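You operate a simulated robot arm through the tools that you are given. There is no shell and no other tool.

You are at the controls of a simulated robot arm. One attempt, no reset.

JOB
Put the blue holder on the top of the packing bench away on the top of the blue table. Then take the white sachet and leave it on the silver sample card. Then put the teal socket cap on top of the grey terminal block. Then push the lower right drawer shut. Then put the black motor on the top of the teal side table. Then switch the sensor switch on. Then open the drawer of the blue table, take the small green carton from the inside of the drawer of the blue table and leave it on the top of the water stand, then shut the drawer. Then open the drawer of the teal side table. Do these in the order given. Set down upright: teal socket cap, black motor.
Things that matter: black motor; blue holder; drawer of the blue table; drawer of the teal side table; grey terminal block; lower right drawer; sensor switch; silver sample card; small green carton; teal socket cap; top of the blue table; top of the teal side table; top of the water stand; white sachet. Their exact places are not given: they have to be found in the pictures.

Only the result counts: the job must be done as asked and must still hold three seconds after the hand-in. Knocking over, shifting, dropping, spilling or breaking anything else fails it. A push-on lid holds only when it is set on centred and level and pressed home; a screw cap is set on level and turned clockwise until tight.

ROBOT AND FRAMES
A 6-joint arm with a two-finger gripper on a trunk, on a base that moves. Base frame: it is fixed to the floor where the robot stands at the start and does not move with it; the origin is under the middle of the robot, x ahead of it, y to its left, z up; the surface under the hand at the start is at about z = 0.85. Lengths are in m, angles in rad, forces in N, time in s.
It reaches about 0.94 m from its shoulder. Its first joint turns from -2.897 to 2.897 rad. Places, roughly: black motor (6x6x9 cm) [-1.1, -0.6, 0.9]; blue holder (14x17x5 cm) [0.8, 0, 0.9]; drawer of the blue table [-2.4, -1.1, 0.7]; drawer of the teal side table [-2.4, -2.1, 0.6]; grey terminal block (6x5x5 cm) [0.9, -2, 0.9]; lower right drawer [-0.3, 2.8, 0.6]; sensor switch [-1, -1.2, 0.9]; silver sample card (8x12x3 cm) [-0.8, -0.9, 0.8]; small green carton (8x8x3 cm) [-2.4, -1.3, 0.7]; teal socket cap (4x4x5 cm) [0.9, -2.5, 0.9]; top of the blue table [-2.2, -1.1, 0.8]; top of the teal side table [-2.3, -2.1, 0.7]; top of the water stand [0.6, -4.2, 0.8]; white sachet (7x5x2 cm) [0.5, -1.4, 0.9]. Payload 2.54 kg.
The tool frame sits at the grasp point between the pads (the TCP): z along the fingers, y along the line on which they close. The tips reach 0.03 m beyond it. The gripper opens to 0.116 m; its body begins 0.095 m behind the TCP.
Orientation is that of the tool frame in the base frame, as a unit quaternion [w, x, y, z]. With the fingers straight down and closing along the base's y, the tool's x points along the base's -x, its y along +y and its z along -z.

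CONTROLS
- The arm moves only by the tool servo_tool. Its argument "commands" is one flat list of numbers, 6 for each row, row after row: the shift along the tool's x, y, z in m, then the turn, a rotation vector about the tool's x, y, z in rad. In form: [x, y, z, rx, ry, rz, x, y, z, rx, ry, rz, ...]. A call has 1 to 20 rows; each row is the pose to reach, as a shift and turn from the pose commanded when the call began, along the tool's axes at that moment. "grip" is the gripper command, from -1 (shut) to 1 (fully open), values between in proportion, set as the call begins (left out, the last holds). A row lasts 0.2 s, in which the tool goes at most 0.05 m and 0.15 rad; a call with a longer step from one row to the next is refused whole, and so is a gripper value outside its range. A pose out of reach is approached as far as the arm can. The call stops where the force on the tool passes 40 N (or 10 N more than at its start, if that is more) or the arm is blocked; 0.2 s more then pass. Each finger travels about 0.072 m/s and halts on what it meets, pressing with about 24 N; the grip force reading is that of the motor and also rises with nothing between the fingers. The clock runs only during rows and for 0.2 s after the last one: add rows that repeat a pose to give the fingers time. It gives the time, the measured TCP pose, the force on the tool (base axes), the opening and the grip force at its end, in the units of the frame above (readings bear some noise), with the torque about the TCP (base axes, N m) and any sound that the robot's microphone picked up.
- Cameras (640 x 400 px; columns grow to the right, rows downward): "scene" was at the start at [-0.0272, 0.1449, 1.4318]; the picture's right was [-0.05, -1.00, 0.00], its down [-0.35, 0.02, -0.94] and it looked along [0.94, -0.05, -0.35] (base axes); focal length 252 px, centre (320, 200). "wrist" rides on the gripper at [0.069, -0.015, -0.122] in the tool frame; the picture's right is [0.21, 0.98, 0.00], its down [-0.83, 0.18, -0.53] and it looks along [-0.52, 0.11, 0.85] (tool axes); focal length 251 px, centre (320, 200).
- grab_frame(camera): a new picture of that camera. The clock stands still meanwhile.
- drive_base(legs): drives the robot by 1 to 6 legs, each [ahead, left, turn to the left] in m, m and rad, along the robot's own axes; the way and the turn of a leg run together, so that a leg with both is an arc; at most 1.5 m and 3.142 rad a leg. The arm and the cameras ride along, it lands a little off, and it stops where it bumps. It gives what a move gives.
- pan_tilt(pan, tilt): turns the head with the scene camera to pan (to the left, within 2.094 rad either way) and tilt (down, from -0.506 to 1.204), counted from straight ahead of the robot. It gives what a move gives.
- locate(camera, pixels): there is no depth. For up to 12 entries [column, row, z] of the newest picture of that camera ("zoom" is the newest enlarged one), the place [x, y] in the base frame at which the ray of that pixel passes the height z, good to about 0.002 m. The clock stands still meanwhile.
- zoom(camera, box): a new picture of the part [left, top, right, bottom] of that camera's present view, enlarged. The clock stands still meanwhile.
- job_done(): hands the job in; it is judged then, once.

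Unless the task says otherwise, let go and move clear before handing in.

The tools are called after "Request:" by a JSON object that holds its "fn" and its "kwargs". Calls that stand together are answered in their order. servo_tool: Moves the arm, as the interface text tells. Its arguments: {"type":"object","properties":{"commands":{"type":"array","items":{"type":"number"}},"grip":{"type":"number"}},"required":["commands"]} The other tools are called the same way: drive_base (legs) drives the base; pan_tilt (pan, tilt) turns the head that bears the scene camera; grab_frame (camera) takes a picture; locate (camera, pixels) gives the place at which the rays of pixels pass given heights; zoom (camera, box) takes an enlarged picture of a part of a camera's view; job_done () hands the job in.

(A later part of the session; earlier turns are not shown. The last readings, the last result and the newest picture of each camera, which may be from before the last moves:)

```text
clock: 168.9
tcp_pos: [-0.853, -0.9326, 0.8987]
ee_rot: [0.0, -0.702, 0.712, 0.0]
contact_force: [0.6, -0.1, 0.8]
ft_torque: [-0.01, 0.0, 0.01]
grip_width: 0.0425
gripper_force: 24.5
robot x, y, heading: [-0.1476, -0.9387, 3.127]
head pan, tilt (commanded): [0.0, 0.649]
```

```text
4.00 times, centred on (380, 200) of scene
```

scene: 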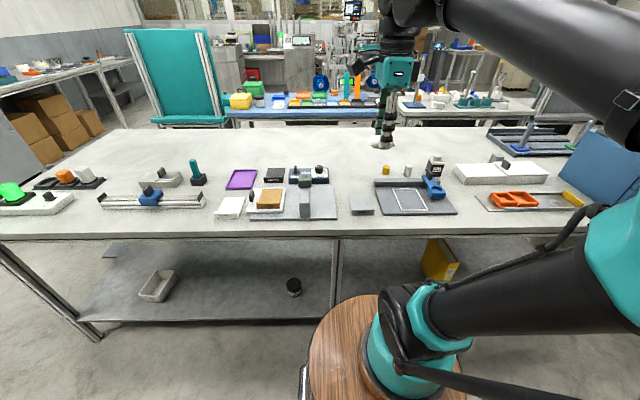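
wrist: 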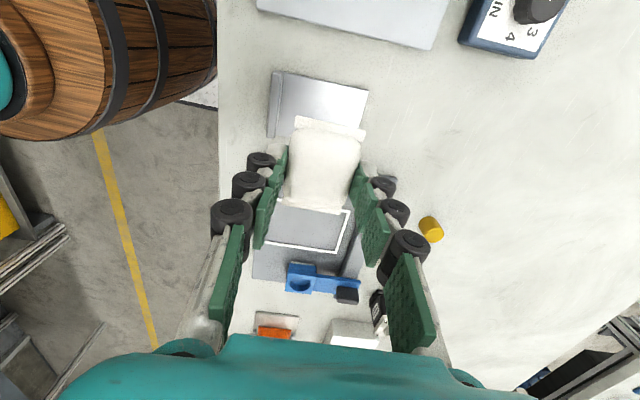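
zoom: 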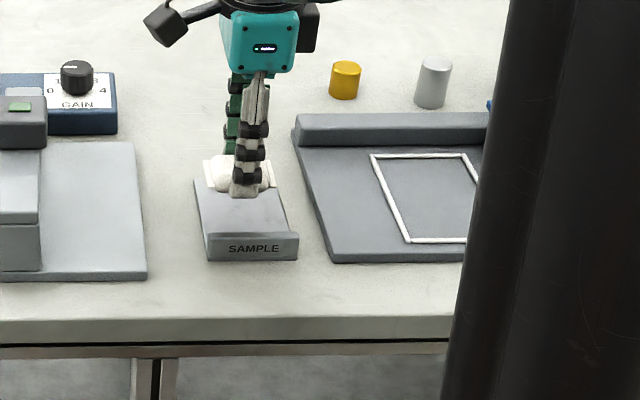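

No contact yet at z≈0.899; the sachet hovers over the card's back half. I'll keep lowering in small steps.

Request:
{"fn": "servo_tool", "kwargs": {"commands": [0, -0.003, 0.002, 0, 0, 0, 0, -0.003, 0.004, 0, 0, 0, 0, -0.003, 0.006, 0, 0, 0, 0, -0.003, 0.006, 0, 0, 0]}}

Request:
{"fn": "grab_frame", "kwargs": {"camera": "wrist"}}

Request:
{"fn": "zoom", "kwargs": {"camera": "scene", "box": [320, 170, 400, 230]}}

```text
clock: 169.9
tcp_pos: [-0.85, -0.9338, 0.8933]
ee_rot: [0.0, -0.702, 0.712, 0.001]
contact_force: [0.1, -0.4, 0.6]
ft_torque: [0.01, 0.02, -0.01]
grip_width: 0.0425
gripper_force: 24.0
robot x, y, heading: [-0.1465, -0.9419, 3.123]
head pan, tilt (commanded): [0.0, 0.649]
```

```text
taken
```

wrist: 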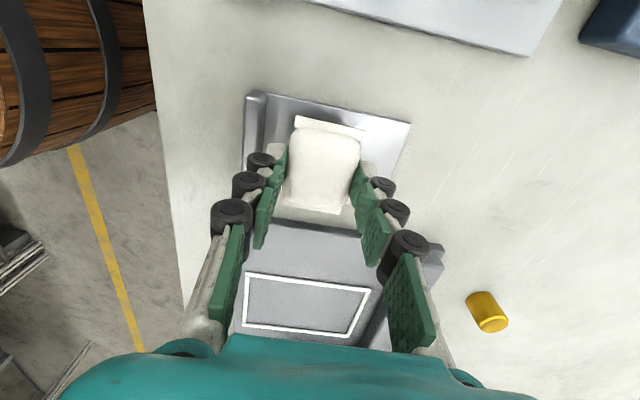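

```text
6.67 times, centred on (360, 200) of scene
```

zoom: 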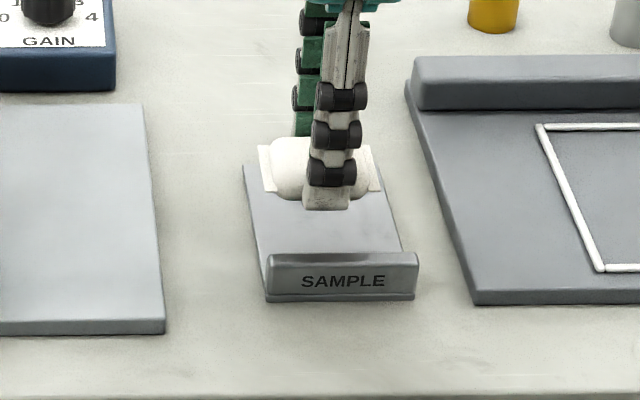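

Nearly down; the sachet is centred to within ~2 mm. I'll keep lowering until contact.

Request:
{"fn": "servo_tool", "kwargs": {"commands": [0.001, 0, 0.002, 0, 0, 0, 0.002, 0, 0.004, 0, 0, 0, 0.002, 0, 0.006, 0, 0, 0, 0.002, 0, 0.006, 0, 0, 0]}}

```text
clock: 170.9
tcp_pos: [-0.8509, -0.9363, 0.8857]
ee_rot: [-0.001, -0.701, 0.713, 0.002]
contact_force: [0.5, -0.5, 0.9]
ft_torque: [0.0, -0.01, -0.01]
grip_width: 0.0427
gripper_force: 24.0
robot x, y, heading: [-0.1485, -0.9432, 3.128]
head pan, tilt (commanded): [0.0, 0.649]
```

Request:
{"fn": "servo_tool", "kwargs": {"commands": [0, 0, 0.002, 0, 0, 0, 0, 0, 0.004, 0, 0, 0, 0, 0, 0.006, 0, 0, 0, 0, 0, 0.008, 0, 0, 0, 0, 0, 0.008, 0, 0, 0]}}

Request:
{"fn": "zoom", "kwargs": {"camera": "scene", "box": [320, 170, 400, 230]}}

```text
clock: 172.1
tcp_pos: [-0.8494, -0.9373, 0.8777]
ee_rot: [-0.001, -0.702, 0.712, 0.001]
contact_force: [0.7, 0.1, -0.3]
ft_torque: [0.01, 0.0, -0.01]
grip_width: 0.0427
gripper_force: 23.8
robot x, y, heading: [-0.1484, -0.9394, 3.125]
head pan, tilt (commanded): [0.0, 0.649]
```

```text
6.67 times, centred on (360, 200) of scene
```

zoom: 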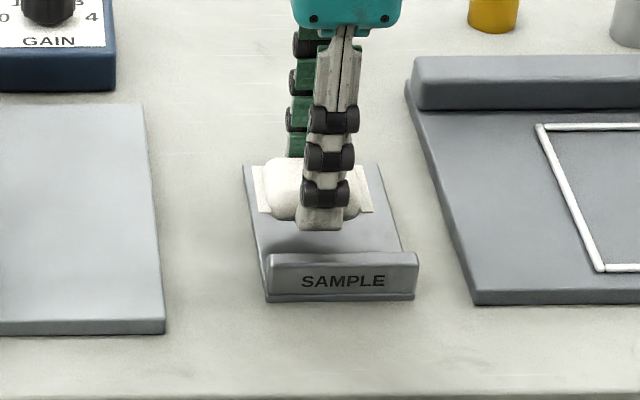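

Still free at 0.878, so the island top is lower than I assumed and the card centre is nearer (−0.857,−0.931). I'll correct slightly and keep lowering.

Request:
{"fn": "servo_tool", "kwargs": {"commands": [-0.003, 0.003, 0.002, 0, 0, 0, -0.005, 0.006, 0.004, 0, 0, 0, -0.005, 0.006, 0.006, 0, 0, 0, -0.005, 0.006, 0.008, 0, 0, 0, -0.005, 0.006, 0.008, 0, 0, 0]}}

Request:
{"fn": "zoom", "kwargs": {"camera": "scene", "box": [320, 170, 400, 230]}}

```text
clock: 173.3
tcp_pos: [-0.8566, -0.9311, 0.8713]
ee_rot: [-0.001, -0.702, 0.712, 0.001]
contact_force: [0.2, 0.6, -0.1]
ft_torque: [-0.03, -0.02, -0.02]
grip_width: 0.0429
gripper_force: 24.0
robot x, y, heading: [-0.1473, -0.9421, 3.124]
head pan, tilt (commanded): [0.0, 0.649]
```

```text
6.67 times, centred on (360, 200) of scene
```

zoom: 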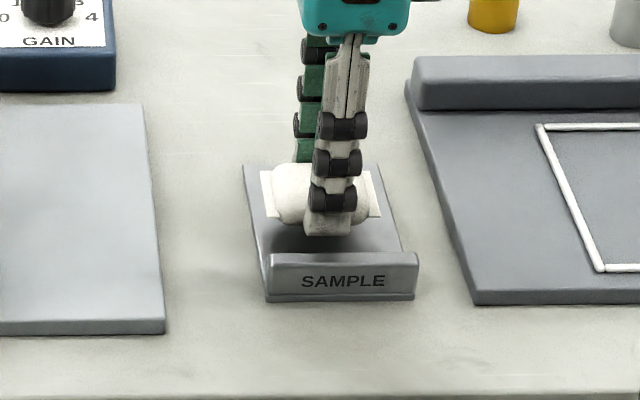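

Request:
{"fn": "servo_tool", "kwargs": {"commands": [0, 0, 0.002, 0, 0, 0, 0, 0, 0.004, 0, 0, 0, 0, 0, 0.006, 0, 0, 0, 0, 0, 0.008, 0, 0, 0, 0, 0, 0.01, 0, 0, 0, 0, 0, 0.01, 0, 0, 0]}}

Request:
{"fn": "zoom", "kwargs": {"camera": "scene", "box": [320, 170, 400, 230]}}

```text
clock: 174.7
tcp_pos: [-0.8561, -0.931, 0.8602]
ee_rot: [0.0, -0.702, 0.712, 0.001]
contact_force: [0.0, -0.2, -0.3]
ft_torque: [0.01, -0.02, 0.04]
grip_width: 0.0426
gripper_force: 23.9
robot x, y, heading: [-0.1444, -0.9432, 3.12]
head pan, tilt (commanded): [0.0, 0.649]
```

```text
6.67 times, centred on (360, 200) of scene
```

zoom: 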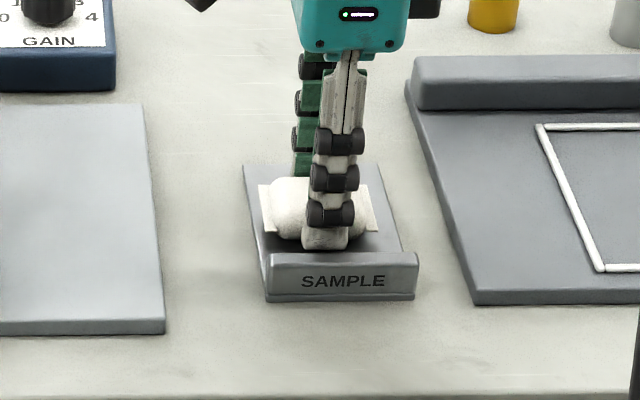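

The sachet is almost on the card; I'll shift it 8 mm further back (away from the strip) and lower until contact.

Request:
{"fn": "servo_tool", "kwargs": {"commands": [-0.0015, 0.004, 0, 0, 0, 0, -0.003, 0.008, 0, 0, 0, 0, -0.003, 0.008, 0.002, 0, 0, 0, -0.003, 0.008, 0.004, 0, 0, 0, -0.003, 0.008, 0.006, 0, 0, 0, -0.003, 0.008, 0.006, 0, 0, 0]}}

Request:
{"fn": "zoom", "kwargs": {"camera": "scene", "box": [320, 170, 400, 230]}}

Request:
{"fn": "grab_frame", "kwargs": {"camera": "wrist"}}

```text
clock: 176.1
tcp_pos: [-0.8647, -0.9287, 0.8545]
ee_rot: [-0.001, -0.703, 0.712, 0.0]
contact_force: [-1.4, -0.4, 20.7]
ft_torque: [0.0, 0.03, -0.01]
grip_width: 0.0429
gripper_force: 24.2
robot x, y, heading: [-0.147, -0.9407, 3.127]
head pan, tilt (commanded): [0.0, 0.649]
```

```text
6.67 times, centred on (360, 200) of scene
```

zoom: 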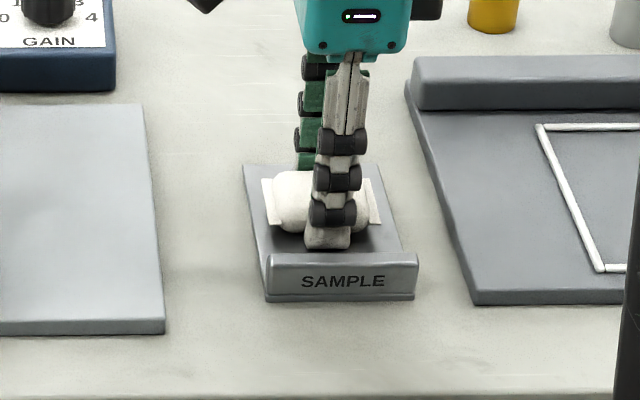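

```text
taken
```

wrist: 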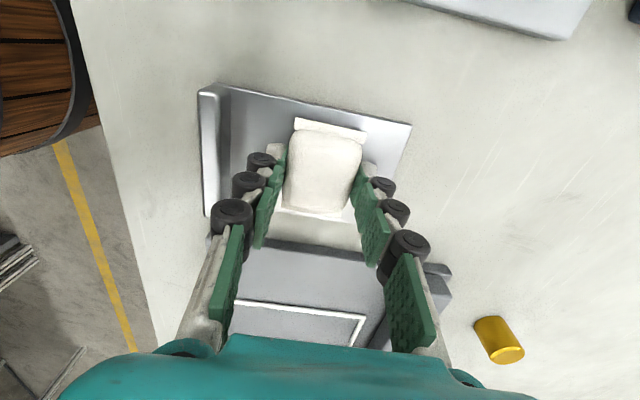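

Firm contact (20 N) with the sachet centred on the card. I'll open the fingers just a little and lift off.

Request:
{"fn": "servo_tool", "kwargs": {"commands": [0, 0, -0.001, 0, 0, 0, 0, 0, -0.001, 0, 0, 0, 0, 0, -0.001, 0, 0, 0], "grip": -0.08}}

Request:
{"fn": "servo_tool", "kwargs": {"commands": [0, 0, -0.01, 0, 0, 0, 0, 0, -0.03, 0, 0, 0, 0, 0, -0.07, 0, 0, 0, 0, 0, -0.11, 0, 0, 0, 0, 0, -0.15, 0, 0, 0, 0, 0, -0.2, 0, 0, 0, 0, 0, -0.25, 0, 0, 0, 0, 0, -0.3, 0, 0, 0, 0, 0, -0.34, 0, 0, 0]}}

Request:
{"fn": "grab_frame", "kwargs": {"camera": "wrist"}}

Request:
{"fn": "zoom", "kwargs": {"camera": "scene", "box": [320, 170, 400, 230]}}

```text
clock: 176.9
tcp_pos: [-0.8646, -0.9276, 0.8539]
ee_rot: [-0.001, -0.702, 0.712, 0.001]
contact_force: [-0.7, 0.2, -0.4]
ft_torque: [-0.04, 0.0, 0.01]
grip_width: 0.0535
gripper_force: 0.1
robot x, y, heading: [-0.1465, -0.9413, 3.13]
head pan, tilt (commanded): [0.0, 0.649]
```

```text
clock: 178.9
tcp_pos: [-0.863, -0.9277, 1.1968]
ee_rot: [0.0, -0.703, 0.711, 0.001]
contact_force: [-0.3, 0.1, 0.5]
ft_torque: [0.01, 0.0, 0.0]
grip_width: 0.0534
gripper_force: 0.0
robot x, y, heading: [-0.1473, -0.9351, 3.124]
head pan, tilt (commanded): [0.0, 0.649]
```

```text
taken
```

wrist: 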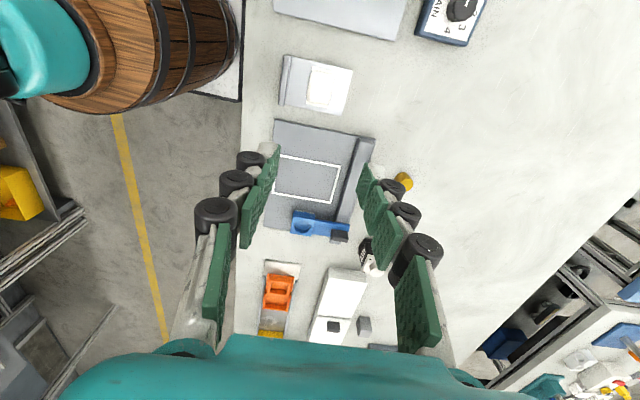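

```text
6.67 times, centred on (360, 200) of scene
```

zoom: 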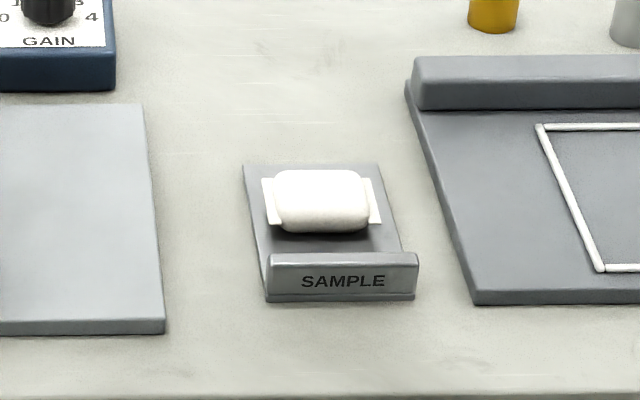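

The sachet lies on the silver card. While here, I'll look at the sensor switch box and the motor for later.

Request:
{"fn": "zoom", "kwargs": {"camera": "scene", "box": [270, 150, 350, 200]}}

Request:
{"fn": "zoom", "kwargs": {"camera": "scene", "box": [380, 145, 480, 215]}}

```text
8.00 times, centred on (310, 175) of scene
```

zoom: 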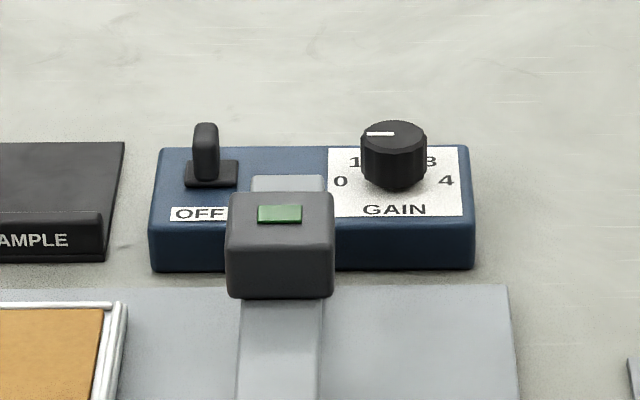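

```text
5.71 times, centred on (430, 180) of scene
```

zoom: 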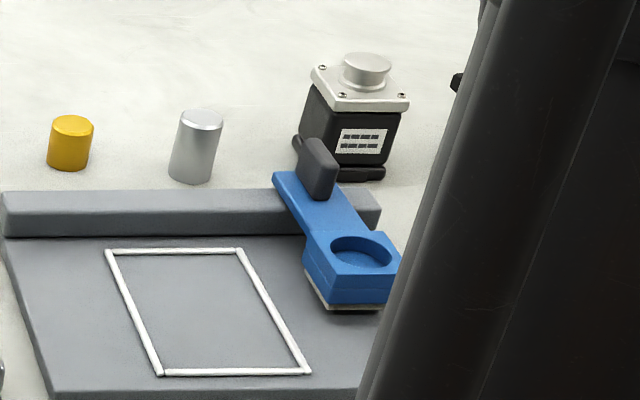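

Switch box (lever at OFF) and motor noted. Now I'll tuck the arm and drive to the bench near the cap and terminal block (y≈−2.25).

Request:
{"fn": "servo_tool", "kwargs": {"commands": [0, -0.02, 0, 0, 0, -0.143, 0, -0.04, 0, 0, 0, -0.286, 0, -0.06, 0, 0, 0, -0.428, 0, -0.08, 0, 0, 0, -0.571, 0, -0.1, 0, 0, 0, -0.714, 0, -0.12, 0, 0, 0, -0.857, 0, -0.14, 0, 0, 0, -1.0, 0, -0.16, 0, 0, 0, -1.142, 0, -0.18, 0, 0, 0, -1.285, 0, -0.2, 0, 0, 0, -1.428, 0, -0.215, 0, 0, 0, -1.571, 0, -0.215, 0, 0, 0, -1.571], "grip": 0.4}}

Request:
{"fn": "drive_base", "kwargs": {"legs": [[0, 0, 1.59], [1.3, 0, 0], [0, 0, 1.568]]}}

Request:
{"fn": "pan_tilt", "kwargs": {"pan": 0.0, "tilt": 0.55}}

Request:
{"fn": "grab_frame", "kwargs": {"camera": "scene"}}

Request:
{"fn": "grab_frame", "kwargs": {"camera": "wrist"}}

```text
clock: 181.5
tcp_pos: [-0.649, -0.9319, 1.194]
ee_rot: [-0.001, 1.0, -0.006, -0.002]
contact_force: [-0.3, 0.3, 0.0]
ft_torque: [0.01, -0.04, 0.04]
grip_width: 0.0811
gripper_force: 0.0
robot x, y, heading: [-0.1456, -0.9397, 3.123]
head pan, tilt (commanded): [0.0, 0.649]
```

```text
clock: 195.8
tcp_pos: [0.3545, -2.2379, 1.1945]
ee_rot: [0.001, -0.011, 1.0, 0.0]
contact_force: [0.4, -0.6, -0.7]
ft_torque: [0.02, 0.03, -0.04]
grip_width: 0.0812
gripper_force: 0.1
robot x, y, heading: [-0.1471, -2.2459, 0.023]
head pan, tilt (commanded): [0.0, 0.649]
```

```text
clock: 196.5
tcp_pos: [0.3547, -2.2379, 1.1938]
ee_rot: [0.001, -0.012, 1.0, 0.0]
contact_force: [0.1, 0.1, -0.1]
ft_torque: [0.02, -0.03, -0.01]
grip_width: 0.0813
gripper_force: 0.1
robot x, y, heading: [-0.1439, -2.2459, 0.017]
head pan, tilt (commanded): [0.0, 0.55]
```

```text
taken
```

scene: 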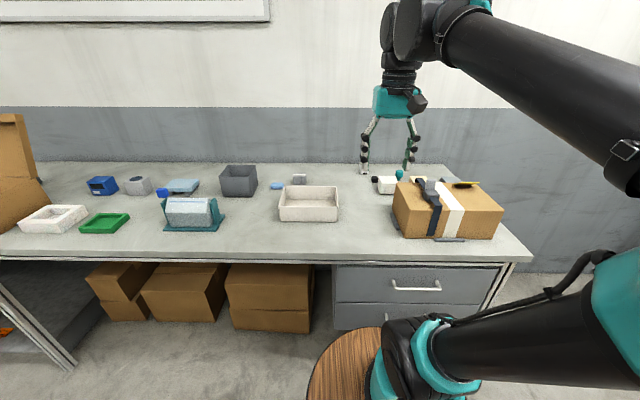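

```text
taken
```

wrist: 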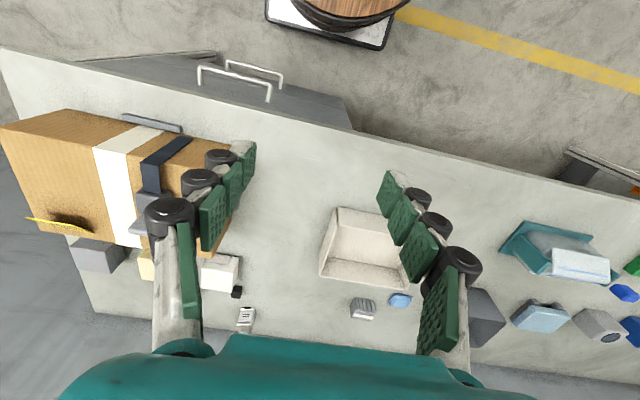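

The terminal block is at scene (299,178) and the teal cap at (400,174), partly hidden by the carton. I'll zoom in.

Request:
{"fn": "zoom", "kwargs": {"camera": "scene", "box": [260, 140, 440, 240]}}

Request:
{"fn": "zoom", "kwargs": {"camera": "wrist", "box": [200, 230, 420, 340]}}

Request:
{"fn": "locate", "kwargs": {"camera": "scene", "pixels": [[299, 182, 0.86], [400, 177, 0.88], [400, 170, 0.9], [385, 192, 0.85], [374, 180, 0.86], [440, 170, 0.95], [360, 170, 0.86]]}}

```text
3.56 times, centred on (350, 190) of scene
```

zoom: 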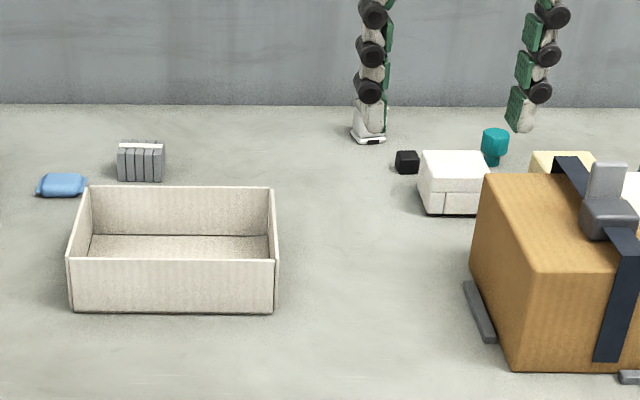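

```text
2.91 times, centred on (310, 285) of wrist
```

zoom: 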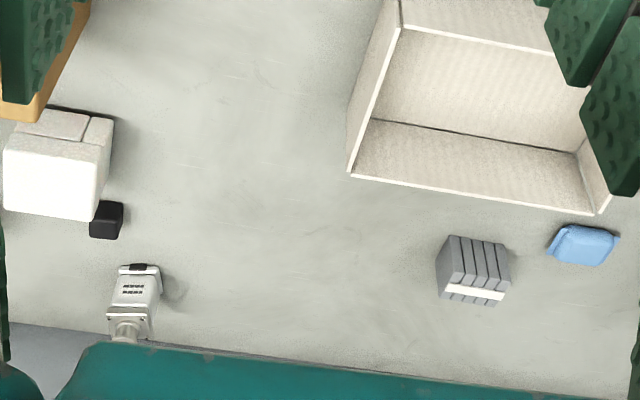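

```text
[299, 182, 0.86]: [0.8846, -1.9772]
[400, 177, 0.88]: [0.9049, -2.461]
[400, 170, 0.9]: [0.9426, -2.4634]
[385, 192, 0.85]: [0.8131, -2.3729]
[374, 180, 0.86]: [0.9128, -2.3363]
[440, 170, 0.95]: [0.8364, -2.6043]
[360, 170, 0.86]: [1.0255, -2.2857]
```

The cap (mushroom shape) stands behind a white block near a black cube and carton. I'll drive 0.1 m closer and look from above with the wrist camera.

Request:
{"fn": "drive_base", "kwargs": {"legs": [[0.1, 0, -0.018]]}}

Request:
{"fn": "servo_tool", "kwargs": {"commands": [-0.04, -0.025, 0, 0, 0, 0, -0.08, -0.05, 0, 0, 0, 0, -0.12, -0.075, 0, 0, 0, 0, -0.16, -0.1, 0, 0, 0, 0, -0.2, -0.125, 0, 0, 0, 0, -0.24, -0.15, 0, 0, 0, 0, -0.27, -0.18, 0, 0, 0, 0, -0.27, -0.2, 0, 0, 0, 0, -0.27, -0.2, 0, 0, 0, 0], "grip": 0.4}}

Request:
{"fn": "grab_frame", "kwargs": {"camera": "wrist"}}

Request:
{"fn": "zoom", "kwargs": {"camera": "wrist", "box": [240, 120, 440, 260]}}

```text
clock: 197.6
tcp_pos: [0.4545, -2.2466, 1.195]
ee_rot: [0.001, -0.003, 1.0, 0.0]
contact_force: [-0.2, 0.1, 0.1]
ft_torque: [-0.03, -0.02, 0.0]
grip_width: 0.081
gripper_force: 0.1
robot x, y, heading: [-0.0516, -2.2443, -0.001]
head pan, tilt (commanded): [0.0, 0.55]
```

```text
clock: 199.6
tcp_pos: [0.7255, -2.4455, 1.1949]
ee_rot: [0.001, -0.002, 1.0, 0.0]
contact_force: [-0.1, 0.0, 0.2]
ft_torque: [0.01, -0.01, 0.0]
grip_width: 0.0811
gripper_force: 0.0
robot x, y, heading: [-0.0493, -2.2449, -0.002]
head pan, tilt (commanded): [0.0, 0.55]
```

```text
taken
```

wrist: 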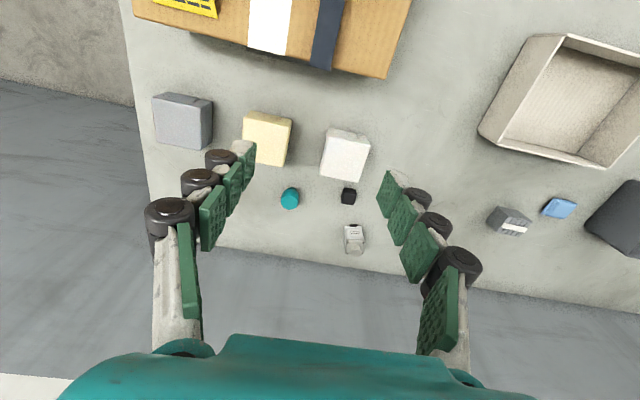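

```text
2.86 times, centred on (340, 190) of wrist
```

zoom: 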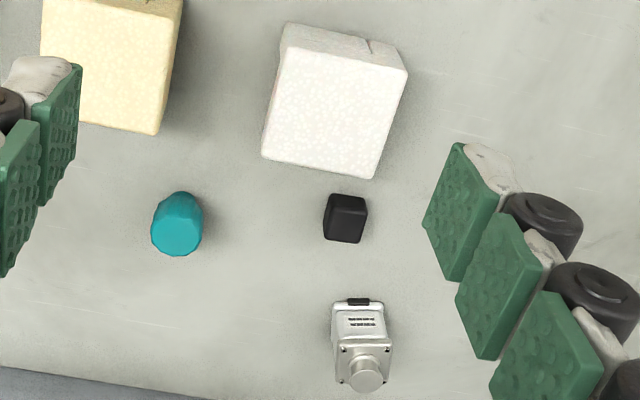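

The cap is at zoom (178,222), in the clear between the white and yellow blocks. I'll locate its base and top.

Request:
{"fn": "locate", "kwargs": {"camera": "zoom", "pixels": [[184, 205, 0.855], [177, 238, 0.9], [177, 238, 0.89], [151, 238, 0.9], [204, 236, 0.9], [345, 218, 0.87], [335, 100, 0.9], [262, 158, 0.89], [158, 135, 0.89], [362, 375, 0.92], [375, 180, 0.89]]}}

Request:
{"fn": "locate", "kwargs": {"camera": "wrist", "pixels": [[510, 222, 0.86], [498, 210, 0.88], [530, 222, 0.88], [523, 236, 0.88], [489, 225, 0.88], [506, 216, 0.88]]}}

```text
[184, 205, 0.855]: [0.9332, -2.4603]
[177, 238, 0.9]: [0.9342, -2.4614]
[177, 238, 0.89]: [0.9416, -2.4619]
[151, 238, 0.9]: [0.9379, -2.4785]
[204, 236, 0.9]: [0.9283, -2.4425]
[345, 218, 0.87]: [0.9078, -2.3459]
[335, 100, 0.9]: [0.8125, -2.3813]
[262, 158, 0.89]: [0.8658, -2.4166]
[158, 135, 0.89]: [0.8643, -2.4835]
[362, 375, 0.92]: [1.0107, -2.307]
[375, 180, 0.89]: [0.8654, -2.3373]
```

```text
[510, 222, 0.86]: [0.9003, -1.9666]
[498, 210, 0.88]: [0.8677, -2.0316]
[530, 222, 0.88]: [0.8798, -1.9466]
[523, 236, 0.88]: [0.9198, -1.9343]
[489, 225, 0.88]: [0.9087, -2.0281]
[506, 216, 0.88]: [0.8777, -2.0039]
```

Cap centre ≈(0.933,−2.461). I'll move above it and look again before grasping.

Request:
{"fn": "servo_tool", "kwargs": {"commands": [-0.04, -0.003, 0.01, 0, 0, 0, -0.08, -0.006, 0.02, 0, 0, 0, -0.12, -0.009, 0.04, 0, 0, 0, -0.15, -0.012, 0.07, 0, 0, 0, -0.17, -0.0155, 0.1, 0, 0, 0, -0.19, -0.0155, 0.13, 0, 0, 0, -0.2, -0.0155, 0.14, 0, 0, 0, -0.2, -0.0155, 0.14, 0, 0, 0]}}

Request:
{"fn": "grab_frame", "kwargs": {"camera": "wrist"}}

Request:
{"fn": "zoom", "kwargs": {"camera": "wrist", "box": [260, 40, 400, 140]}}

```text
clock: 201.4
tcp_pos: [0.9252, -2.4596, 1.0562]
ee_rot: [0.001, -0.002, 1.0, 0.0]
contact_force: [-0.3, -0.2, -0.3]
ft_torque: [0.02, -0.05, -0.02]
grip_width: 0.0812
gripper_force: 0.0
robot x, y, heading: [-0.0507, -2.2503, 0.002]
head pan, tilt (commanded): [0.0, 0.55]
```

```text
taken
```

wrist: 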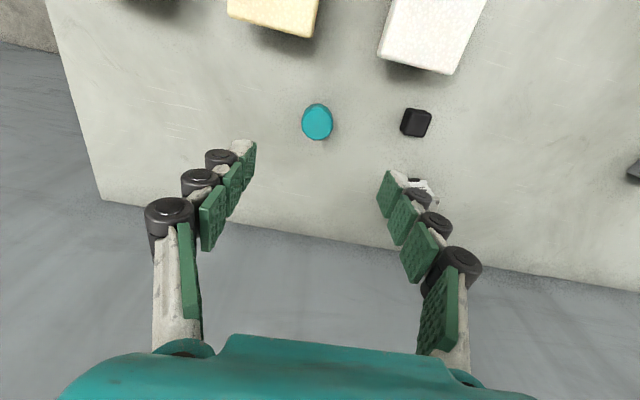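

```text
4.00 times, centred on (330, 90) of wrist
```

zoom: 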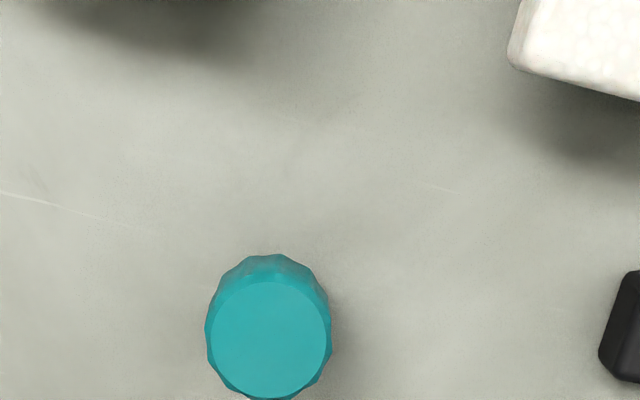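

The cap shows a fluted round top at zoom (270,338). I'll locate its centre at likely top heights.

Request:
{"fn": "locate", "kwargs": {"camera": "zoom", "pixels": [[270, 338, 0.9], [270, 338, 0.89], [206, 335, 0.89], [332, 330, 0.89], [272, 256, 0.87], [270, 400, 0.9]]}}

Request:
{"fn": "zoom", "kwargs": {"camera": "scene", "box": [370, 150, 430, 200]}}

```text
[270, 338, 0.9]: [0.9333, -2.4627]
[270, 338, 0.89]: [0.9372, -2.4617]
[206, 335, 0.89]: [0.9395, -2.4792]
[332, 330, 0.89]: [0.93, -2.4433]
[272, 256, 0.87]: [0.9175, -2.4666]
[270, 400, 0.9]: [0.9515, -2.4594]
```

```text
8.00 times, centred on (400, 175) of scene
```

zoom: 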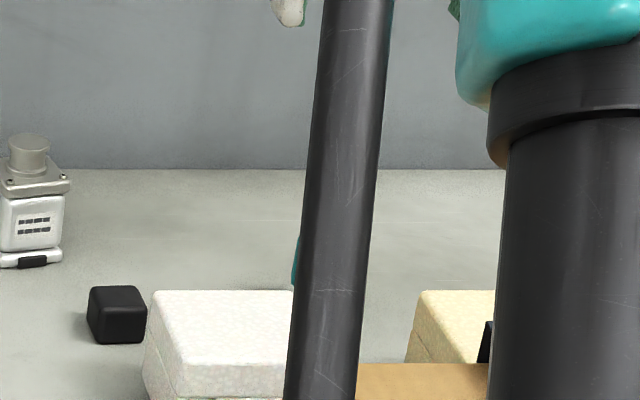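

Cap centre (0.9335,−2.462), ≈3.6 cm wide. I'll descend over it to z≈0.888 and close.

Request:
{"fn": "servo_tool", "kwargs": {"commands": [-0.0083, -0.0024, 0.04, 0, 0, 0, -0.0083, -0.0024, 0.08, 0, 0, 0, -0.0083, -0.0024, 0.12, 0, 0, 0, -0.0083, -0.0024, 0.15, 0, 0, 0, -0.0083, -0.0024, 0.168, 0, 0, 0, -0.0083, -0.0024, 0.168, 0, 0, 0]}}

Request:
{"fn": "grab_frame", "kwargs": {"camera": "wrist"}}

```text
clock: 202.8
tcp_pos: [0.9351, -2.4621, 0.8864]
ee_rot: [0.001, -0.002, 1.0, 0.0]
contact_force: [0.5, 0.9, -0.2]
ft_torque: [0.0, -0.01, -0.02]
grip_width: 0.0813
gripper_force: 0.1
robot x, y, heading: [-0.0487, -2.2442, -0.0]
head pan, tilt (commanded): [0.0, 0.55]
```

```text
taken
```

wrist: 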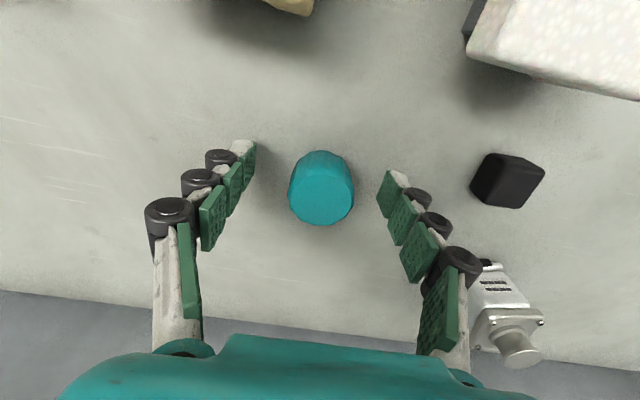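

The cap sits between the fingers. Closing now.

Request:
{"fn": "servo_tool", "kwargs": {"commands": [0, 0, 0, 0, 0, 0, 0, 0, 0, 0, 0, 0, 0, 0, 0, 0, 0, 0, 0, 0, 0, 0, 0, 0, 0, 0, 0, 0, 0, 0], "grip": -1}}

Request:
{"fn": "servo_tool", "kwargs": {"commands": [0, 0, -0.02, 0, 0, 0, 0, 0, -0.06, 0, 0, 0, 0, 0, -0.1, 0, 0, 0, 0, 0, -0.14, 0, 0, 0, 0, 0, -0.16, 0, 0, 0, 0, 0, -0.16, 0, 0, 0]}}

Request:
{"fn": "grab_frame", "kwargs": {"camera": "wrist"}}

```text
clock: 204.0
tcp_pos: [0.9348, -2.4623, 0.888]
ee_rot: [0.001, -0.002, 1.0, 0.0]
contact_force: [1.0, -0.5, 0.0]
ft_torque: [0.04, -0.01, -0.01]
grip_width: 0.0335
gripper_force: 23.6
robot x, y, heading: [-0.047, -2.2447, -0.003]
head pan, tilt (commanded): [0.0, 0.55]
```

```text
clock: 205.4
tcp_pos: [0.9333, -2.4619, 1.0474]
ee_rot: [0.001, -0.003, 1.0, 0.0]
contact_force: [0.1, 0.1, -0.3]
ft_torque: [0.01, 0.01, 0.02]
grip_width: 0.0334
gripper_force: 23.7
robot x, y, heading: [-0.047, -2.2462, -0.002]
head pan, tilt (commanded): [0.0, 0.55]
```

```text
taken
```

wrist: 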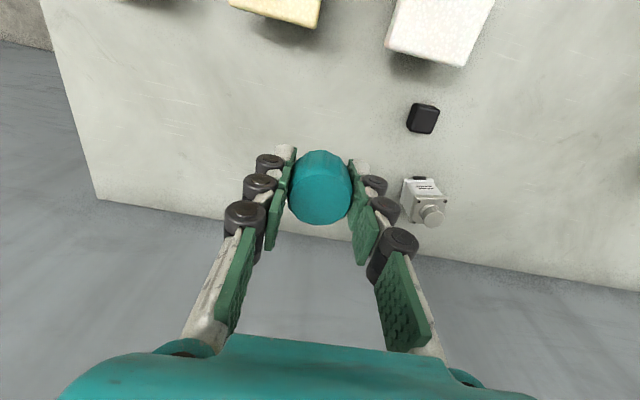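

Cap lifted (33 mm grip). I'll carry it left and stop short of the terminal block to measure it.

Request:
{"fn": "servo_tool", "kwargs": {"commands": [0.017, 0.04, -0.008, 0, 0, 0, 0.034, 0.08, -0.016, 0, 0, 0, 0.05, 0.12, -0.024, 0, 0, 0, 0.067, 0.16, -0.032, 0, 0, 0, 0.084, 0.2, -0.04, 0, 0, 0, 0.1, 0.24, -0.048, 0, 0, 0, 0.117, 0.28, -0.056, 0, 0, 0, 0.134, 0.32, -0.064, 0, 0, 0, 0.15, 0.36, -0.072, 0, 0, 0, 0.167, 0.4, -0.08, 0, 0, 0, 0.184, 0.44, -0.09, 0, 0, 0, 0.2, 0.48, -0.1, 0, 0, 0, 0.2, 0.48, -0.1, 0, 0, 0]}}

Request:
{"fn": "grab_frame", "kwargs": {"camera": "wrist"}}

Request:
{"fn": "zoom", "kwargs": {"camera": "wrist", "box": [240, 140, 400, 260]}}

```text
clock: 208.2
tcp_pos: [0.7305, -1.9823, 1.1462]
ee_rot: [0.001, -0.002, 1.0, 0.0]
contact_force: [0.3, -0.4, -0.1]
ft_torque: [0.01, 0.02, 0.02]
grip_width: 0.0335
gripper_force: 24.1
robot x, y, heading: [-0.0454, -2.2453, -0.005]
head pan, tilt (commanded): [0.0, 0.55]
```

```text
taken
```

wrist: 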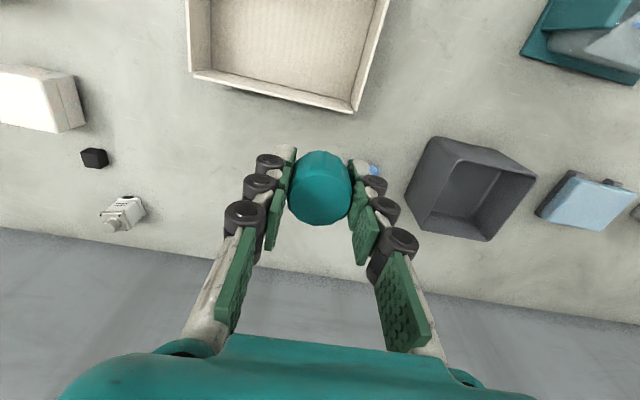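

```text
3.33 times, centred on (320, 200) of wrist
```

zoom: 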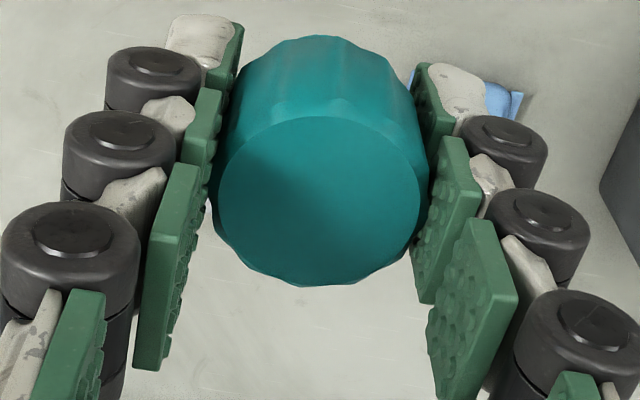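

The block is hidden behind the held cap. I'll shift 0.14 m to the right so it shows beside the fingers.

Request:
{"fn": "servo_tool", "kwargs": {"commands": [0, -0.045, 0, 0, 0, 0, 0, -0.09, 0, 0, 0, 0, 0, -0.14, 0, 0, 0, 0, 0, -0.14, 0, 0, 0, 0]}}

Request:
{"fn": "grab_frame", "kwargs": {"camera": "wrist"}}

Request:
{"fn": "zoom", "kwargs": {"camera": "wrist", "box": [370, 130, 530, 230]}}

Request:
{"fn": "zoom", "kwargs": {"camera": "scene", "box": [260, 150, 340, 210]}}

```text
clock: 209.2
tcp_pos: [0.7322, -2.1234, 1.1476]
ee_rot: [0.001, -0.002, 1.0, 0.0]
contact_force: [0.3, 0.8, -0.4]
ft_torque: [-0.04, 0.02, -0.04]
grip_width: 0.0333
gripper_force: 24.0
robot x, y, heading: [-0.0473, -2.2441, 0.001]
head pan, tilt (commanded): [0.0, 0.55]
```

```text
taken
```

wrist: 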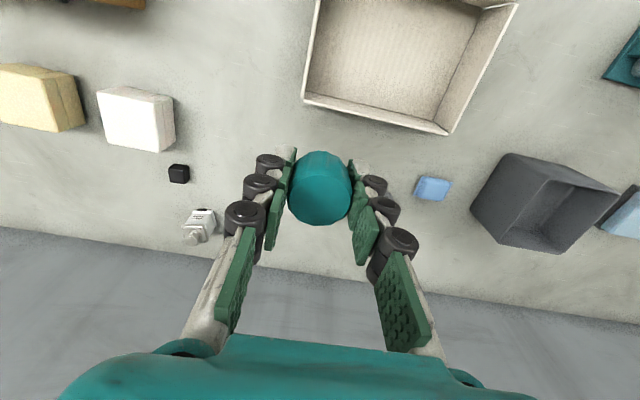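

```text
4.00 times, centred on (450, 180) of wrist
```

zoom: 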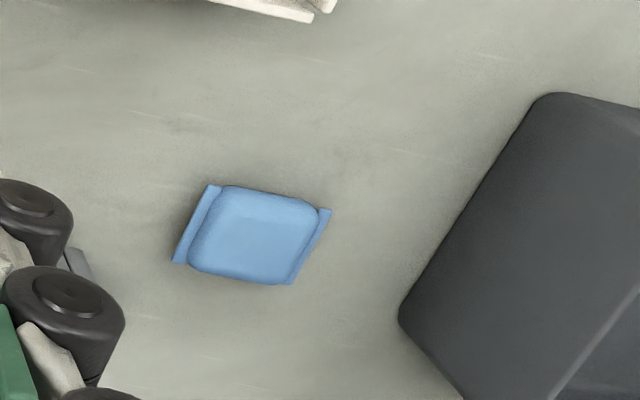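

```text
6.67 times, centred on (300, 180) of scene
```

zoom: 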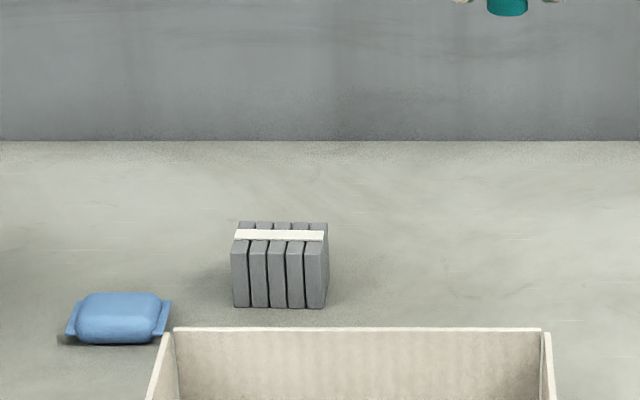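

Still behind the finger. I'll shift another 8 cm and also use the scene view of the block (zoom (280,265)).

Request:
{"fn": "locate", "kwargs": {"camera": "zoom", "pixels": [[232, 307, 0.85], [323, 308, 0.85], [231, 243, 0.9], [322, 244, 0.9], [240, 222, 0.9], [328, 224, 0.9], [231, 243, 0.89], [240, 222, 0.89]]}}

Request:
{"fn": "servo_tool", "kwargs": {"commands": [0, -0.045, 0, 0, 0, 0, 0, -0.085, 0, 0, 0, 0, 0, -0.085, 0, 0, 0, 0]}}

Request:
{"fn": "grab_frame", "kwargs": {"camera": "wrist"}}

Request:
{"fn": "zoom", "kwargs": {"camera": "wrist", "box": [380, 150, 500, 240]}}

```text
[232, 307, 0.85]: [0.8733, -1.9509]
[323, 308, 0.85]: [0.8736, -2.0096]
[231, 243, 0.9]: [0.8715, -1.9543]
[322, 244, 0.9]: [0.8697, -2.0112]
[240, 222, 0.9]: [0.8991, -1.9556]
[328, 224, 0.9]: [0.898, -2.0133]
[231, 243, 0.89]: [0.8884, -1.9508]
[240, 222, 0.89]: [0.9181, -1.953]
```

```text
clock: 210.0
tcp_pos: [0.7327, -2.2086, 1.1475]
ee_rot: [0.001, -0.003, 1.0, 0.0]
contact_force: [0.6, 0.3, 0.2]
ft_torque: [0.01, 0.0, 0.0]
grip_width: 0.0331
gripper_force: 23.6
robot x, y, heading: [-0.0484, -2.2482, 0.002]
head pan, tilt (commanded): [0.0, 0.55]
```

```text
taken
```

wrist: 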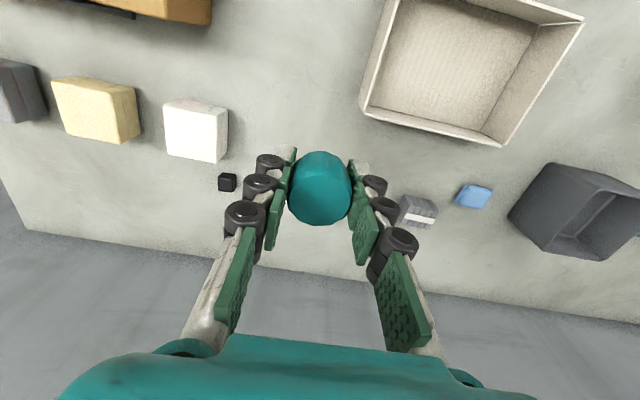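

```text
4.44 times, centred on (440, 195) of wrist
```

zoom: 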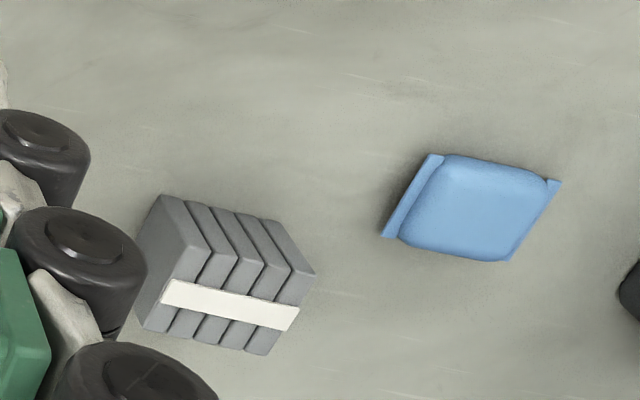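

I'll locate the block's top face corners in this zoom.

Request:
{"fn": "locate", "kwargs": {"camera": "zoom", "pixels": [[182, 240, 0.9], [315, 272, 0.9], [268, 353, 0.9], [143, 325, 0.9], [160, 195, 0.85], [182, 240, 0.88], [315, 272, 0.88], [268, 353, 0.88], [143, 325, 0.88], [230, 303, 0.9]]}}

Request:
{"fn": "zoom", "kwargs": {"camera": "scene", "box": [280, 160, 320, 190]}}

```text
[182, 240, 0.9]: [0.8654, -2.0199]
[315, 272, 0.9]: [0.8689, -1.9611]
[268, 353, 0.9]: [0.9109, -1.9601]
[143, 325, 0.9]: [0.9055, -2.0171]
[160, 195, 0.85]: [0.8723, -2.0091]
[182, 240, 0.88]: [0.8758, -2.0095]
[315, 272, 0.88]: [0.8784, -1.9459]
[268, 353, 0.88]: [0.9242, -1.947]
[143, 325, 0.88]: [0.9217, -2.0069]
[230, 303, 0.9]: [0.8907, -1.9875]
```

```text
13.33 times, centred on (300, 175) of scene
```

zoom: 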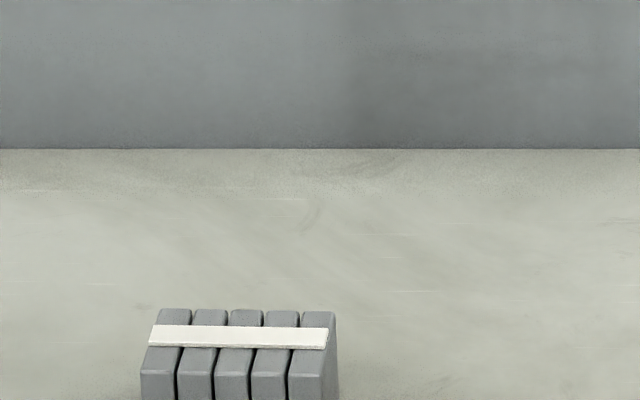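

The block's top face is ≈x 0.874..0.919, y −2.011..−1.951, z≈0.888 with a thin white strip across the middle. I'll bring the cap over its centre (0.8965,−1.981).

Request:
{"fn": "servo_tool", "kwargs": {"commands": [-0.025, 0.036, 0, 0, 0, 0, -0.05, 0.072, 0, 0, 0, 0, -0.075, 0.108, 0, 0, 0, 0, -0.1, 0.144, 0, 0, 0, 0, -0.125, 0.18, 0, 0, 0, 0, -0.15, 0.21, 0, 0, 0, 0, -0.164, 0.2276, 0, 0, 0, 0, -0.164, 0.2276, 0.04, 0, 0, 0, -0.164, 0.2276, 0.08, 0, 0, 0, -0.164, 0.2276, 0.12, 0, 0, 0, -0.164, 0.2276, 0.16, 0, 0, 0, -0.164, 0.2276, 0.16, 0, 0, 0]}}

Request:
{"fn": "grab_frame", "kwargs": {"camera": "wrist"}}

Request:
{"fn": "zoom", "kwargs": {"camera": "scene", "box": [260, 140, 340, 200]}}

```text
clock: 212.6
tcp_pos: [0.894, -1.9793, 0.987]
ee_rot: [0.001, -0.003, 1.0, -0.001]
contact_force: [0.3, -0.6, -0.2]
ft_torque: [-0.06, -0.01, -0.01]
grip_width: 0.0335
gripper_force: 24.0
robot x, y, heading: [-0.0469, -2.2499, -0.002]
head pan, tilt (commanded): [0.0, 0.55]
```

```text
taken
```

wrist: 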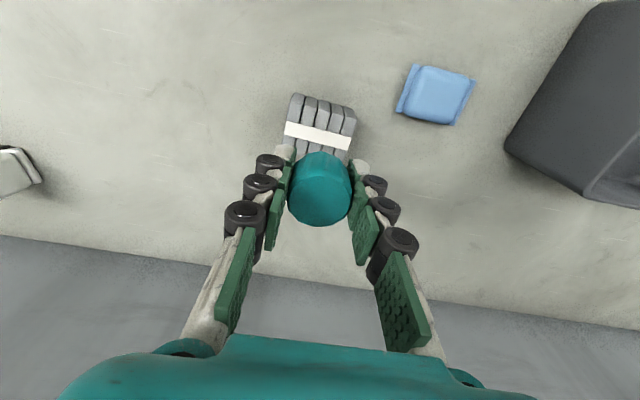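

```text
6.67 times, centred on (300, 170) of scene
```

zoom: 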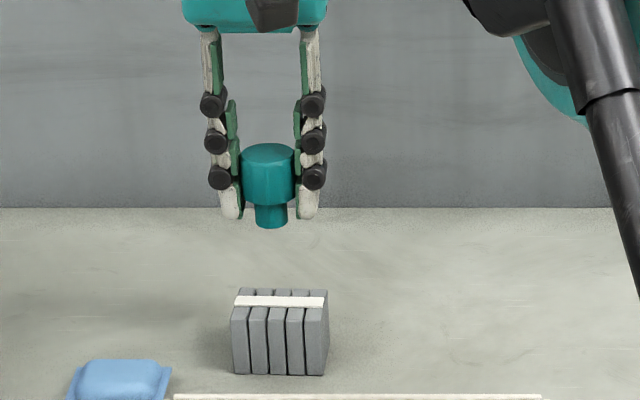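

The cap (head with narrower stem) hangs above the block. I'll locate the white strip in the wrist view to refine the centre.

Request:
{"fn": "zoom", "kwargs": {"camera": "wrist", "box": [260, 80, 380, 170]}}

```text
4.44 times, centred on (320, 125) of wrist
```

zoom: 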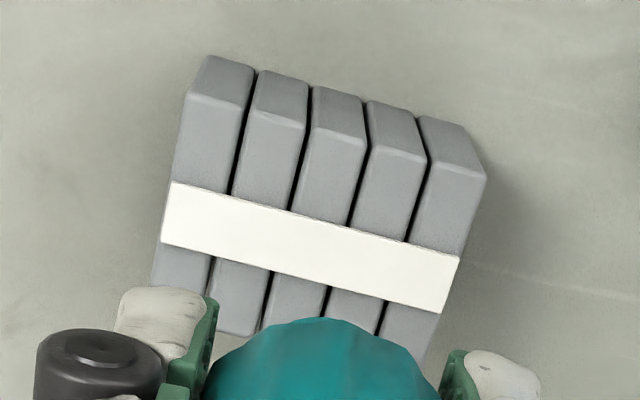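

Request:
{"fn": "locate", "kwargs": {"camera": "zoom", "pixels": [[188, 95, 0.89], [487, 178, 0.89], [172, 183, 0.89], [460, 258, 0.89], [162, 243, 0.89], [444, 312, 0.89], [152, 288, 0.89], [188, 95, 0.9], [487, 178, 0.9], [207, 57, 0.85], [470, 130, 0.85], [152, 288, 0.9]]}}

```text
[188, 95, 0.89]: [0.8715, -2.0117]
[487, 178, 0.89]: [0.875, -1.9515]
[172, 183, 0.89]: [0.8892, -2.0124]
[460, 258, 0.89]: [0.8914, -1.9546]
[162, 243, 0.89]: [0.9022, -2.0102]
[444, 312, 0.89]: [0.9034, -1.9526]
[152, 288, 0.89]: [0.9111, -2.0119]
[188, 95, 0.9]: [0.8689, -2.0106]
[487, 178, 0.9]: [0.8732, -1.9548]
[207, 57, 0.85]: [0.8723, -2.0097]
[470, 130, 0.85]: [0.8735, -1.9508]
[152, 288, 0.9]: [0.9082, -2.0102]
```

Strip and top face centre come out at (0.8965,−1.982), z≈0.89. I'll fine-shift and lower to just above, then feel for contact.

Request:
{"fn": "servo_tool", "kwargs": {"commands": [-0.003, -0.002, 0.02, 0, 0, 0, -0.003, -0.002, 0.04, 0, 0, 0, -0.003, -0.002, 0.05, 0, 0, 0, -0.003, -0.002, 0.05, 0, 0, 0]}}

Request:
{"fn": "zoom", "kwargs": {"camera": "scene", "box": [270, 150, 330, 195]}}

```text
clock: 213.6
tcp_pos: [0.8986, -1.9809, 0.9365]
ee_rot: [0.0, -0.002, 1.0, -0.001]
contact_force: [-0.4, -0.2, 0.0]
ft_torque: [0.01, 0.0, 0.01]
grip_width: 0.0333
gripper_force: 23.7
robot x, y, heading: [-0.0506, -2.2479, 0.004]
head pan, tilt (commanded): [0.0, 0.55]
```

```text
8.89 times, centred on (300, 172) of scene
```

zoom: 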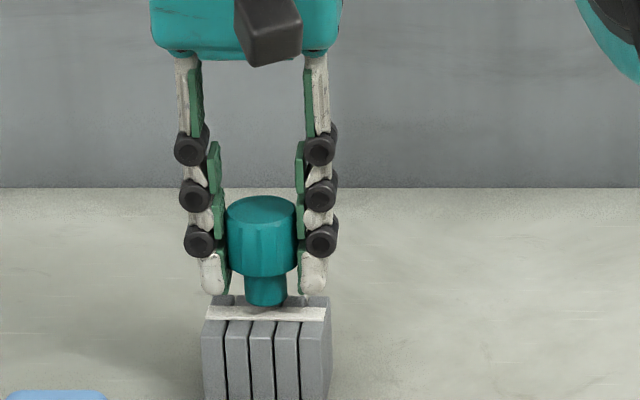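

The stem (265,300) is right above the strip's centre (266,313). I'll lower gently until it touches.

Request:
{"fn": "servo_tool", "kwargs": {"commands": [0.001, 0, 0.002, 0, 0, 0, 0.001, 0, 0.004, 0, 0, 0, 0.001, 0, 0.006, 0, 0, 0, 0.001, 0, 0.006, 0, 0, 0]}}

Request:
{"fn": "zoom", "kwargs": {"camera": "scene", "box": [270, 150, 330, 195]}}

```text
clock: 214.6
tcp_pos: [0.8986, -1.981, 0.9312]
ee_rot: [0.001, -0.003, 1.0, 0.001]
contact_force: [-0.1, -0.1, -0.1]
ft_torque: [0.02, 0.02, 0.0]
grip_width: 0.033
gripper_force: 23.7
robot x, y, heading: [-0.0502, -2.2451, -0.003]
head pan, tilt (commanded): [0.0, 0.55]
```

```text
8.89 times, centred on (300, 172) of scene
```

zoom: 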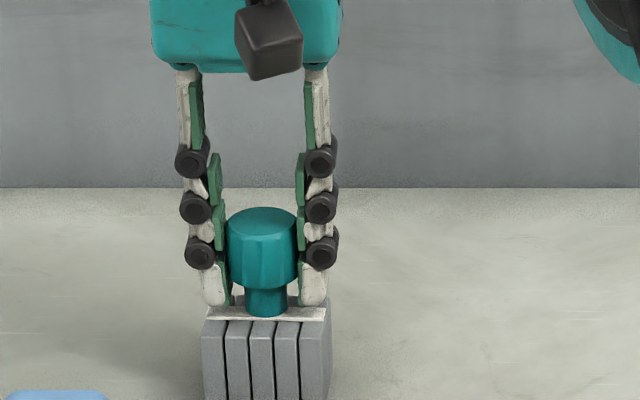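

Request:
{"fn": "servo_tool", "kwargs": {"commands": [0, 0, 0.001, 0, 0, 0, 0, 0, 0.002, 0, 0, 0, 0, 0, 0.003, 0, 0, 0, 0, 0, 0.004, 0, 0, 0, 0, 0, 0.004, 0, 0, 0]}}

Request:
{"fn": "zoom", "kwargs": {"camera": "scene", "box": [270, 150, 330, 195]}}

```text
clock: 215.8
tcp_pos: [0.8973, -1.9807, 0.9269]
ee_rot: [0.001, -0.002, 1.0, -0.001]
contact_force: [-2.6, 0.9, 18.1]
ft_torque: [0.06, 0.04, 0.01]
grip_width: 0.033
gripper_force: 24.8
robot x, y, heading: [-0.0491, -2.245, -0.001]
head pan, tilt (commanded): [0.0, 0.55]
```

```text
8.89 times, centred on (300, 172) of scene
```

zoom: 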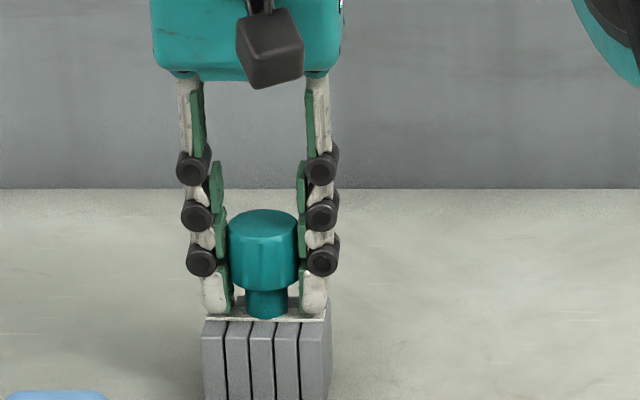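

Contact (18 N) with the cap centred and level. I'll ease off and open slowly.

Request:
{"fn": "servo_tool", "kwargs": {"commands": [0, 0, -0.0012, 0, 0, 0, 0, 0, -0.0012, 0, 0, 0]}}

Request:
{"fn": "servo_tool", "kwargs": {"commands": [0, 0, 0, 0, 0, 0, 0, 0, 0, 0, 0, 0, 0, 0, 0, 0, 0, 0], "grip": 0.1}}

Request:
{"fn": "zoom", "kwargs": {"camera": "scene", "box": [270, 150, 330, 195]}}

```text
clock: 216.4
tcp_pos: [0.8979, -1.9821, 0.9274]
ee_rot: [0.001, -0.002, 1.0, 0.0]
contact_force: [-1.5, 0.1, 4.4]
ft_torque: [-0.01, 0.06, 0.0]
grip_width: 0.0335
gripper_force: 23.9
robot x, y, heading: [-0.0509, -2.2464, 0.004]
head pan, tilt (commanded): [0.0, 0.55]
```

```text
clock: 217.2
tcp_pos: [0.8979, -1.9817, 0.9283]
ee_rot: [0.001, -0.003, 1.0, 0.0]
contact_force: [-0.4, -0.6, -0.5]
ft_torque: [-0.01, 0.0, 0.0]
grip_width: 0.0636
gripper_force: 0.0
robot x, y, heading: [-0.0488, -2.2449, -0.001]
head pan, tilt (commanded): [0.0, 0.55]
```

```text
8.89 times, centred on (300, 172) of scene
```

zoom: 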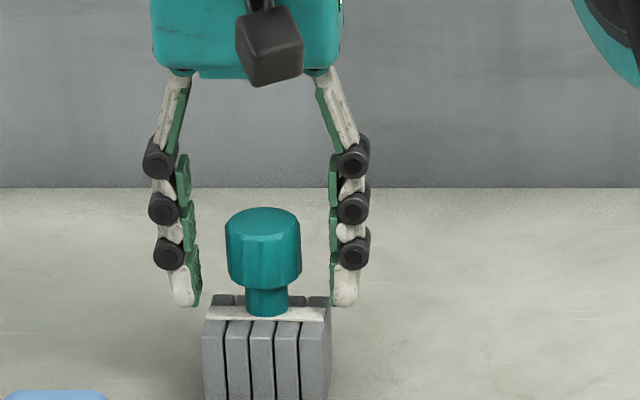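

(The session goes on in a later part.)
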